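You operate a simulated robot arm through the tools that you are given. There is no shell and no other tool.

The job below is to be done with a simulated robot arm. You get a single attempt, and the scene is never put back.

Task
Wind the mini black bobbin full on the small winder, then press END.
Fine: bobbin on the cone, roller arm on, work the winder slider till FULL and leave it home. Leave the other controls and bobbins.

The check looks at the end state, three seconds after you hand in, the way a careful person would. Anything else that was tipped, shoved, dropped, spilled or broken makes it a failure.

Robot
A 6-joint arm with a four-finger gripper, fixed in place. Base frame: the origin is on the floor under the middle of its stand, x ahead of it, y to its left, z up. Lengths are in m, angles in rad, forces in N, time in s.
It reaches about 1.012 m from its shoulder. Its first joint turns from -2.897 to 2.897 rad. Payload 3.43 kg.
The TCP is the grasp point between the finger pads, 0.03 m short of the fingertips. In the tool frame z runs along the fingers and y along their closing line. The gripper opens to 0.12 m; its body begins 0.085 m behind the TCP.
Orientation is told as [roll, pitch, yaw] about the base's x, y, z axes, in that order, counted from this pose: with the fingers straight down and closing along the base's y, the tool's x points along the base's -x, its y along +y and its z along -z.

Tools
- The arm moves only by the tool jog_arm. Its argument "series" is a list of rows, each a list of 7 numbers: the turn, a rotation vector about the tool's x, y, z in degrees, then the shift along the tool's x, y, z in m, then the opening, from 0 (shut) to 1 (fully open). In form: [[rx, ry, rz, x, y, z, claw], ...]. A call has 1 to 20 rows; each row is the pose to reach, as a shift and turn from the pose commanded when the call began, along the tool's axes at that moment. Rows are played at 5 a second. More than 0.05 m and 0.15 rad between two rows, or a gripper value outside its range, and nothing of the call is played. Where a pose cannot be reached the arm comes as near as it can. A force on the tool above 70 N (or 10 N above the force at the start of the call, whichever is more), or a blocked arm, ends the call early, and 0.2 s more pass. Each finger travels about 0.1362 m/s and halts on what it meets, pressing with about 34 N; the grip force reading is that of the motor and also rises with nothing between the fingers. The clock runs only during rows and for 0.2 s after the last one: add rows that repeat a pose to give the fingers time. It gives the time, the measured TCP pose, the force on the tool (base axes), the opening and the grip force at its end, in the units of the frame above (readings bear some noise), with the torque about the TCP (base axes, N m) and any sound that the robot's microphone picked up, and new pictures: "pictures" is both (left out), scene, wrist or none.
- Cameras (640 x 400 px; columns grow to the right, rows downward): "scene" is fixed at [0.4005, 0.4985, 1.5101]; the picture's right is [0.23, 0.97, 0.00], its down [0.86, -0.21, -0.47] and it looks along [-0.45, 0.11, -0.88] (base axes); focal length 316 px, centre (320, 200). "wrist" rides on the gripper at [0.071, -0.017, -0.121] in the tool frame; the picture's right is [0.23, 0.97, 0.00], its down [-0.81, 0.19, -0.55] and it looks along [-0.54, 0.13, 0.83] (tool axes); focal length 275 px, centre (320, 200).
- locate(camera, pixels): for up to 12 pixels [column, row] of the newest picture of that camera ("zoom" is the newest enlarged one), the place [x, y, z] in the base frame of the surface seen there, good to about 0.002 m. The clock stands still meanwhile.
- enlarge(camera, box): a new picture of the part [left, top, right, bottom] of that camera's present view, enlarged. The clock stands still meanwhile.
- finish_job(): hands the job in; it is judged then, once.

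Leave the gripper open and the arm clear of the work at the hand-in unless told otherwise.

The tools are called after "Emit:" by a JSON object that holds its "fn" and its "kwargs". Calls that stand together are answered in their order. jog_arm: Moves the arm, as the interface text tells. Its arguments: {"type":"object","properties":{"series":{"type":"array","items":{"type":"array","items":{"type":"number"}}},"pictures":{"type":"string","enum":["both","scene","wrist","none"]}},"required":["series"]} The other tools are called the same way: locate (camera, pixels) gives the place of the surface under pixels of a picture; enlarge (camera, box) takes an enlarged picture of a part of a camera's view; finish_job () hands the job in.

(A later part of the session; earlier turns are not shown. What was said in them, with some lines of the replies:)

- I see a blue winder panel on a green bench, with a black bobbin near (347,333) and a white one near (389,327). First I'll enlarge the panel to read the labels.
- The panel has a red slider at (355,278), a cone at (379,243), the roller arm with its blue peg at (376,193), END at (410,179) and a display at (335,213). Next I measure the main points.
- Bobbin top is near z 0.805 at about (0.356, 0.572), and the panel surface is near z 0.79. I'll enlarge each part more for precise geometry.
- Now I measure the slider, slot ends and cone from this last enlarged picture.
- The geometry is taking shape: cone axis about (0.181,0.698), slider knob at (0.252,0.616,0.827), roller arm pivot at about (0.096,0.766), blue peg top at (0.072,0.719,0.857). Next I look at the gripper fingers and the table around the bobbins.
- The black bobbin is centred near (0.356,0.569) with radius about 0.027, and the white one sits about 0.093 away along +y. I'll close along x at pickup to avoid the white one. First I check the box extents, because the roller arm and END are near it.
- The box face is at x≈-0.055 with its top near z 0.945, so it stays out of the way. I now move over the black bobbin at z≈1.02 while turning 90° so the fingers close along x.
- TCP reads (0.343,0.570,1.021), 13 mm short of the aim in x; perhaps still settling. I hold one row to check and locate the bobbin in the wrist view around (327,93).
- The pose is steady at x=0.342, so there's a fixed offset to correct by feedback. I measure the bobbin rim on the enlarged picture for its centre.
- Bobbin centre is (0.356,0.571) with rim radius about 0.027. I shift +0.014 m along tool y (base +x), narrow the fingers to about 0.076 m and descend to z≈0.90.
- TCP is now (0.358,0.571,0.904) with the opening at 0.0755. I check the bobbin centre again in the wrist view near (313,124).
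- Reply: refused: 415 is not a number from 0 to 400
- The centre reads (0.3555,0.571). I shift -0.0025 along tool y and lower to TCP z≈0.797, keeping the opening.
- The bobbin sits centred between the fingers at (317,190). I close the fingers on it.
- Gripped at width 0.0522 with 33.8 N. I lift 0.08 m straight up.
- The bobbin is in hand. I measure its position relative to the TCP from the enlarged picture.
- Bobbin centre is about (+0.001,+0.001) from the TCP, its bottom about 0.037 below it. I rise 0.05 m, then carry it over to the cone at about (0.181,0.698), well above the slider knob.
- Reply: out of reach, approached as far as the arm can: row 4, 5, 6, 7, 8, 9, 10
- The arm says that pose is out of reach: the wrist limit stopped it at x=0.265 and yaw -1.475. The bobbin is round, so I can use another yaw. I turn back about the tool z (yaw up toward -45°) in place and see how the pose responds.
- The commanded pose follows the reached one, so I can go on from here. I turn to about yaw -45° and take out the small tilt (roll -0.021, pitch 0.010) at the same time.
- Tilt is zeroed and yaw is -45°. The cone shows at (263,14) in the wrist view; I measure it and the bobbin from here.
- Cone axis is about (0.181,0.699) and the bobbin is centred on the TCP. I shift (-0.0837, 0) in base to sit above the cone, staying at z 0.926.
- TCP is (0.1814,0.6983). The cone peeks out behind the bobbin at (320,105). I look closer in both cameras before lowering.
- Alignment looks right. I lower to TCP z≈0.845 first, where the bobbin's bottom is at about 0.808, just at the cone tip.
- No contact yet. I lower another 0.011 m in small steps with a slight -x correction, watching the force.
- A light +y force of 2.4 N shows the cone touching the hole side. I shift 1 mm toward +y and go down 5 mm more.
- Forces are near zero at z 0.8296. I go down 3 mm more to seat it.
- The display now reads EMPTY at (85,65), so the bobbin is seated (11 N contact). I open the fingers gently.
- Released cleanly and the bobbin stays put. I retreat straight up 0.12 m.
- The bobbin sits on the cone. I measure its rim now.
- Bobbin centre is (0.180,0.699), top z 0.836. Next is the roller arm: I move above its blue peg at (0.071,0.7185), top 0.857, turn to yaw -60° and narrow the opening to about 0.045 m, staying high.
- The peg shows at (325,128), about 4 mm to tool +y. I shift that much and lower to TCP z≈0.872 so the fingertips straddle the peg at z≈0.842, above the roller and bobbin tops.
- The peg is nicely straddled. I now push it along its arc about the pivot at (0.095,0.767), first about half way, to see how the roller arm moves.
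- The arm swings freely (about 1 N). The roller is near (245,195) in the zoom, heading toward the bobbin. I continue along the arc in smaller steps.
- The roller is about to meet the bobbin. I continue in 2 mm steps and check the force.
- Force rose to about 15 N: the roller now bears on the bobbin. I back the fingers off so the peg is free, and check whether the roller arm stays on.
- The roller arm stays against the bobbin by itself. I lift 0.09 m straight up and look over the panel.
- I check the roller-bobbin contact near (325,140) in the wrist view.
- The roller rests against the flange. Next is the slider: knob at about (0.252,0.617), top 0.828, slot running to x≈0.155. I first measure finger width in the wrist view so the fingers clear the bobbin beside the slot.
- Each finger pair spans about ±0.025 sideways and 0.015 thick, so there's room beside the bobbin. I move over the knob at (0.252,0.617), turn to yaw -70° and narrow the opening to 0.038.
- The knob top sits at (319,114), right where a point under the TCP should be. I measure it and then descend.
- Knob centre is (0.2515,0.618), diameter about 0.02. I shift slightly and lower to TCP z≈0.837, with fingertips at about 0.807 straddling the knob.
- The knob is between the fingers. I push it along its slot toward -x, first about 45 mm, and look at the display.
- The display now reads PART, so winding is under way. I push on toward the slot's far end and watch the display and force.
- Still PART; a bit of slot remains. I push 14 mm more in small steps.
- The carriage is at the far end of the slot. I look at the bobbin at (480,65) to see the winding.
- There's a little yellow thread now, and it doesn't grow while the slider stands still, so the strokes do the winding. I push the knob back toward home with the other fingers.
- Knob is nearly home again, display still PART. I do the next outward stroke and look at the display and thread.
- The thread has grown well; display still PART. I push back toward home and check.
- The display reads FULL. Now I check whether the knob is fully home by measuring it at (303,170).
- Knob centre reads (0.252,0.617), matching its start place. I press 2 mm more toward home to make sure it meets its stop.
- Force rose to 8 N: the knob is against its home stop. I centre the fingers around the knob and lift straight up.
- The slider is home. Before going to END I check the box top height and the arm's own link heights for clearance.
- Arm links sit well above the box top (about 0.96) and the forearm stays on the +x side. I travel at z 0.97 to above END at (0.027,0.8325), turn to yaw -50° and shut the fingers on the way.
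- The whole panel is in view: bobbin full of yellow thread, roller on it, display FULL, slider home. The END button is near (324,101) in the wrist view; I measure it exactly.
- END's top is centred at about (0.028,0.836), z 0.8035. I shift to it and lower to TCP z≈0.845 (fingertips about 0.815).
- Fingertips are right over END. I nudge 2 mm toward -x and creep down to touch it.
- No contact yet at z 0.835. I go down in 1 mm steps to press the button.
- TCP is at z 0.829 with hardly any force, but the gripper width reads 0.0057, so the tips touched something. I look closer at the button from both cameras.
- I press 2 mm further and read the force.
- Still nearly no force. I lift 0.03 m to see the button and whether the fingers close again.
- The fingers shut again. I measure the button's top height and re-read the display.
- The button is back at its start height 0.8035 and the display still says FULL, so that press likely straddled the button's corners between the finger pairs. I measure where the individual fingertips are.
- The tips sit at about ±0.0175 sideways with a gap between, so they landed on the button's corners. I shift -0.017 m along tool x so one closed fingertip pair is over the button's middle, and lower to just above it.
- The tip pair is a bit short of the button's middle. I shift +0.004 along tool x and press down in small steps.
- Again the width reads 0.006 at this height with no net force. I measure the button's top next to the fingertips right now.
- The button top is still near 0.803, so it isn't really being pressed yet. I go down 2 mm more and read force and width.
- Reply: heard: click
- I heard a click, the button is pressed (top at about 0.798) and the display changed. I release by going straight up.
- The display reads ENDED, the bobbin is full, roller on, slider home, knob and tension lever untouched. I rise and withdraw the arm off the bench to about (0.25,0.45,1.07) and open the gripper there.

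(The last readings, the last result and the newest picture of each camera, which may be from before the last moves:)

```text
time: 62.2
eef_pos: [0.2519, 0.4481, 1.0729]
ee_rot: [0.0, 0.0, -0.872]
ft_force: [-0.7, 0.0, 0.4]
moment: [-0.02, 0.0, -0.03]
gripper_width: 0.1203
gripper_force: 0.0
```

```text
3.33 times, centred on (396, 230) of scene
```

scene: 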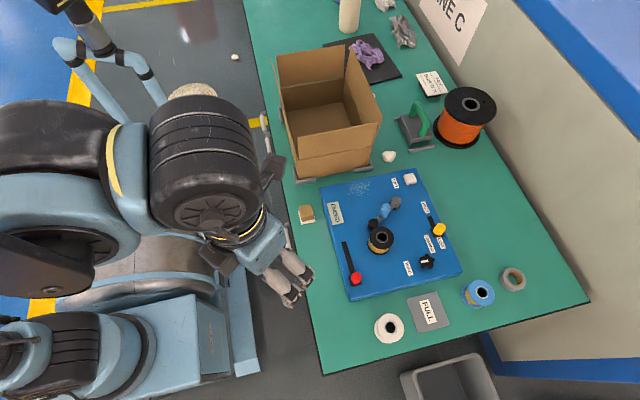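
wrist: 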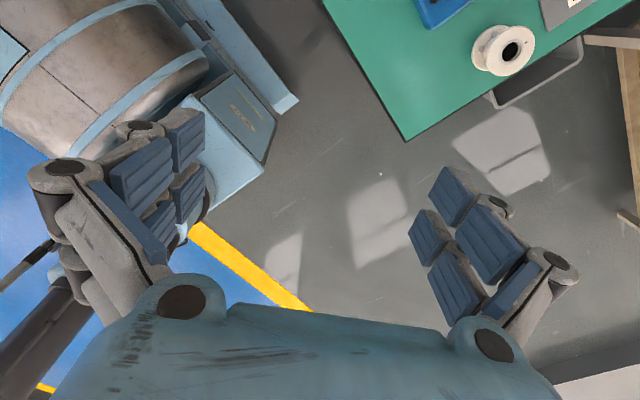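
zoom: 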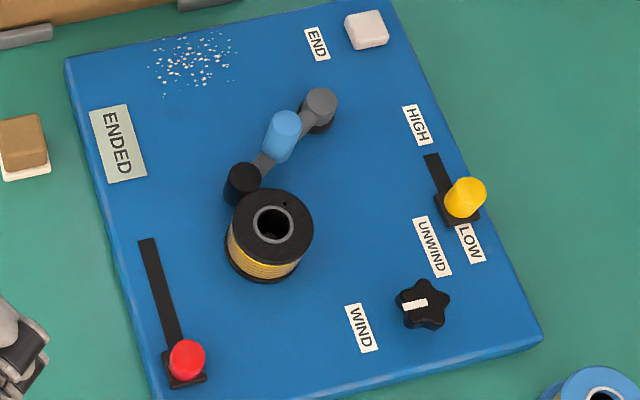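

The arm is clear with the gripper open, and everything else is where it was. One last check of the slider knob's home position and the white bobbin.

Emit:
{"fn": "enlarge", "kwargs": {"camera": "scene", "box": [331, 238, 379, 288]}}

Emit:
{"fn": "locate", "kwargs": {"camera": "zoom", "pixels": [[335, 310], [310, 310], [365, 310], [338, 280], [332, 345]]}}

Emit:
{"fn": "locate", "kwargs": {"camera": "scene", "pixels": [[389, 327], [306, 212], [440, 229], [427, 261], [479, 293]]}}

```text
8.00 times, centred on (355, 263) of scene
```

zoom: 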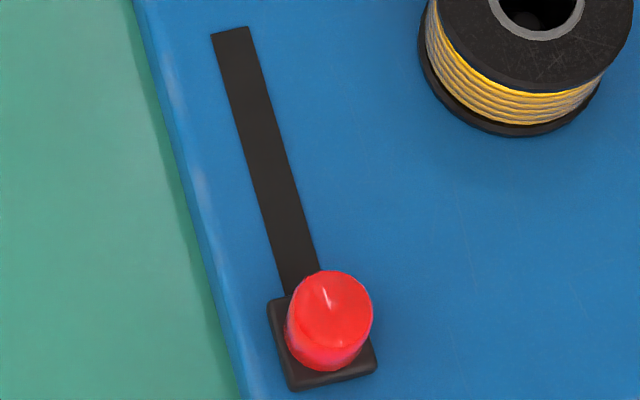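

```text
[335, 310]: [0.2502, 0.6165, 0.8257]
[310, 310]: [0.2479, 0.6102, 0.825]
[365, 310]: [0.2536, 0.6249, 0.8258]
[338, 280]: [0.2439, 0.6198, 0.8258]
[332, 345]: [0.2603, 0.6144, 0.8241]
```

```text
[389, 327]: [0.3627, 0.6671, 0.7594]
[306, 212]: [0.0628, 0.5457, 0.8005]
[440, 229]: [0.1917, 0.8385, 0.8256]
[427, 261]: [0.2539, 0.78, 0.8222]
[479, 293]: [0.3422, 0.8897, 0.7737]
```

The slider picture matches its starting picture exactly, so it is home. The display says ENDED, the bobbin is full on the cone with the roller on, and nothing else moved. I hand in the job.

Emit:
{"fn": "finish_job", "kwargs": {}}

```text
The job is handed in.
```

I wound the mini black bobbin full on the small winder and pressed END. The winder's display read FULL before the press and ENDED after it.

- **Bobbin and roller:** the bobbin is seated on the cone, full of yellow thread, with the roller arm resting against it.
- **Slider:** it took two out-and-back strokes to reach FULL. I then pushed the slider against its home stop, and it matches its starting position.
- **END button:** my first press didn't register because the fingertips landed on the button's corners. On the second press I heard a click and the display changed.
- **Everything else:** the tension lever, the WIND/UNWIND knob, the white and blue bobbins and the small block on the bench measured or looked the same as at the start.

The arm is off the bench with the gripper open.
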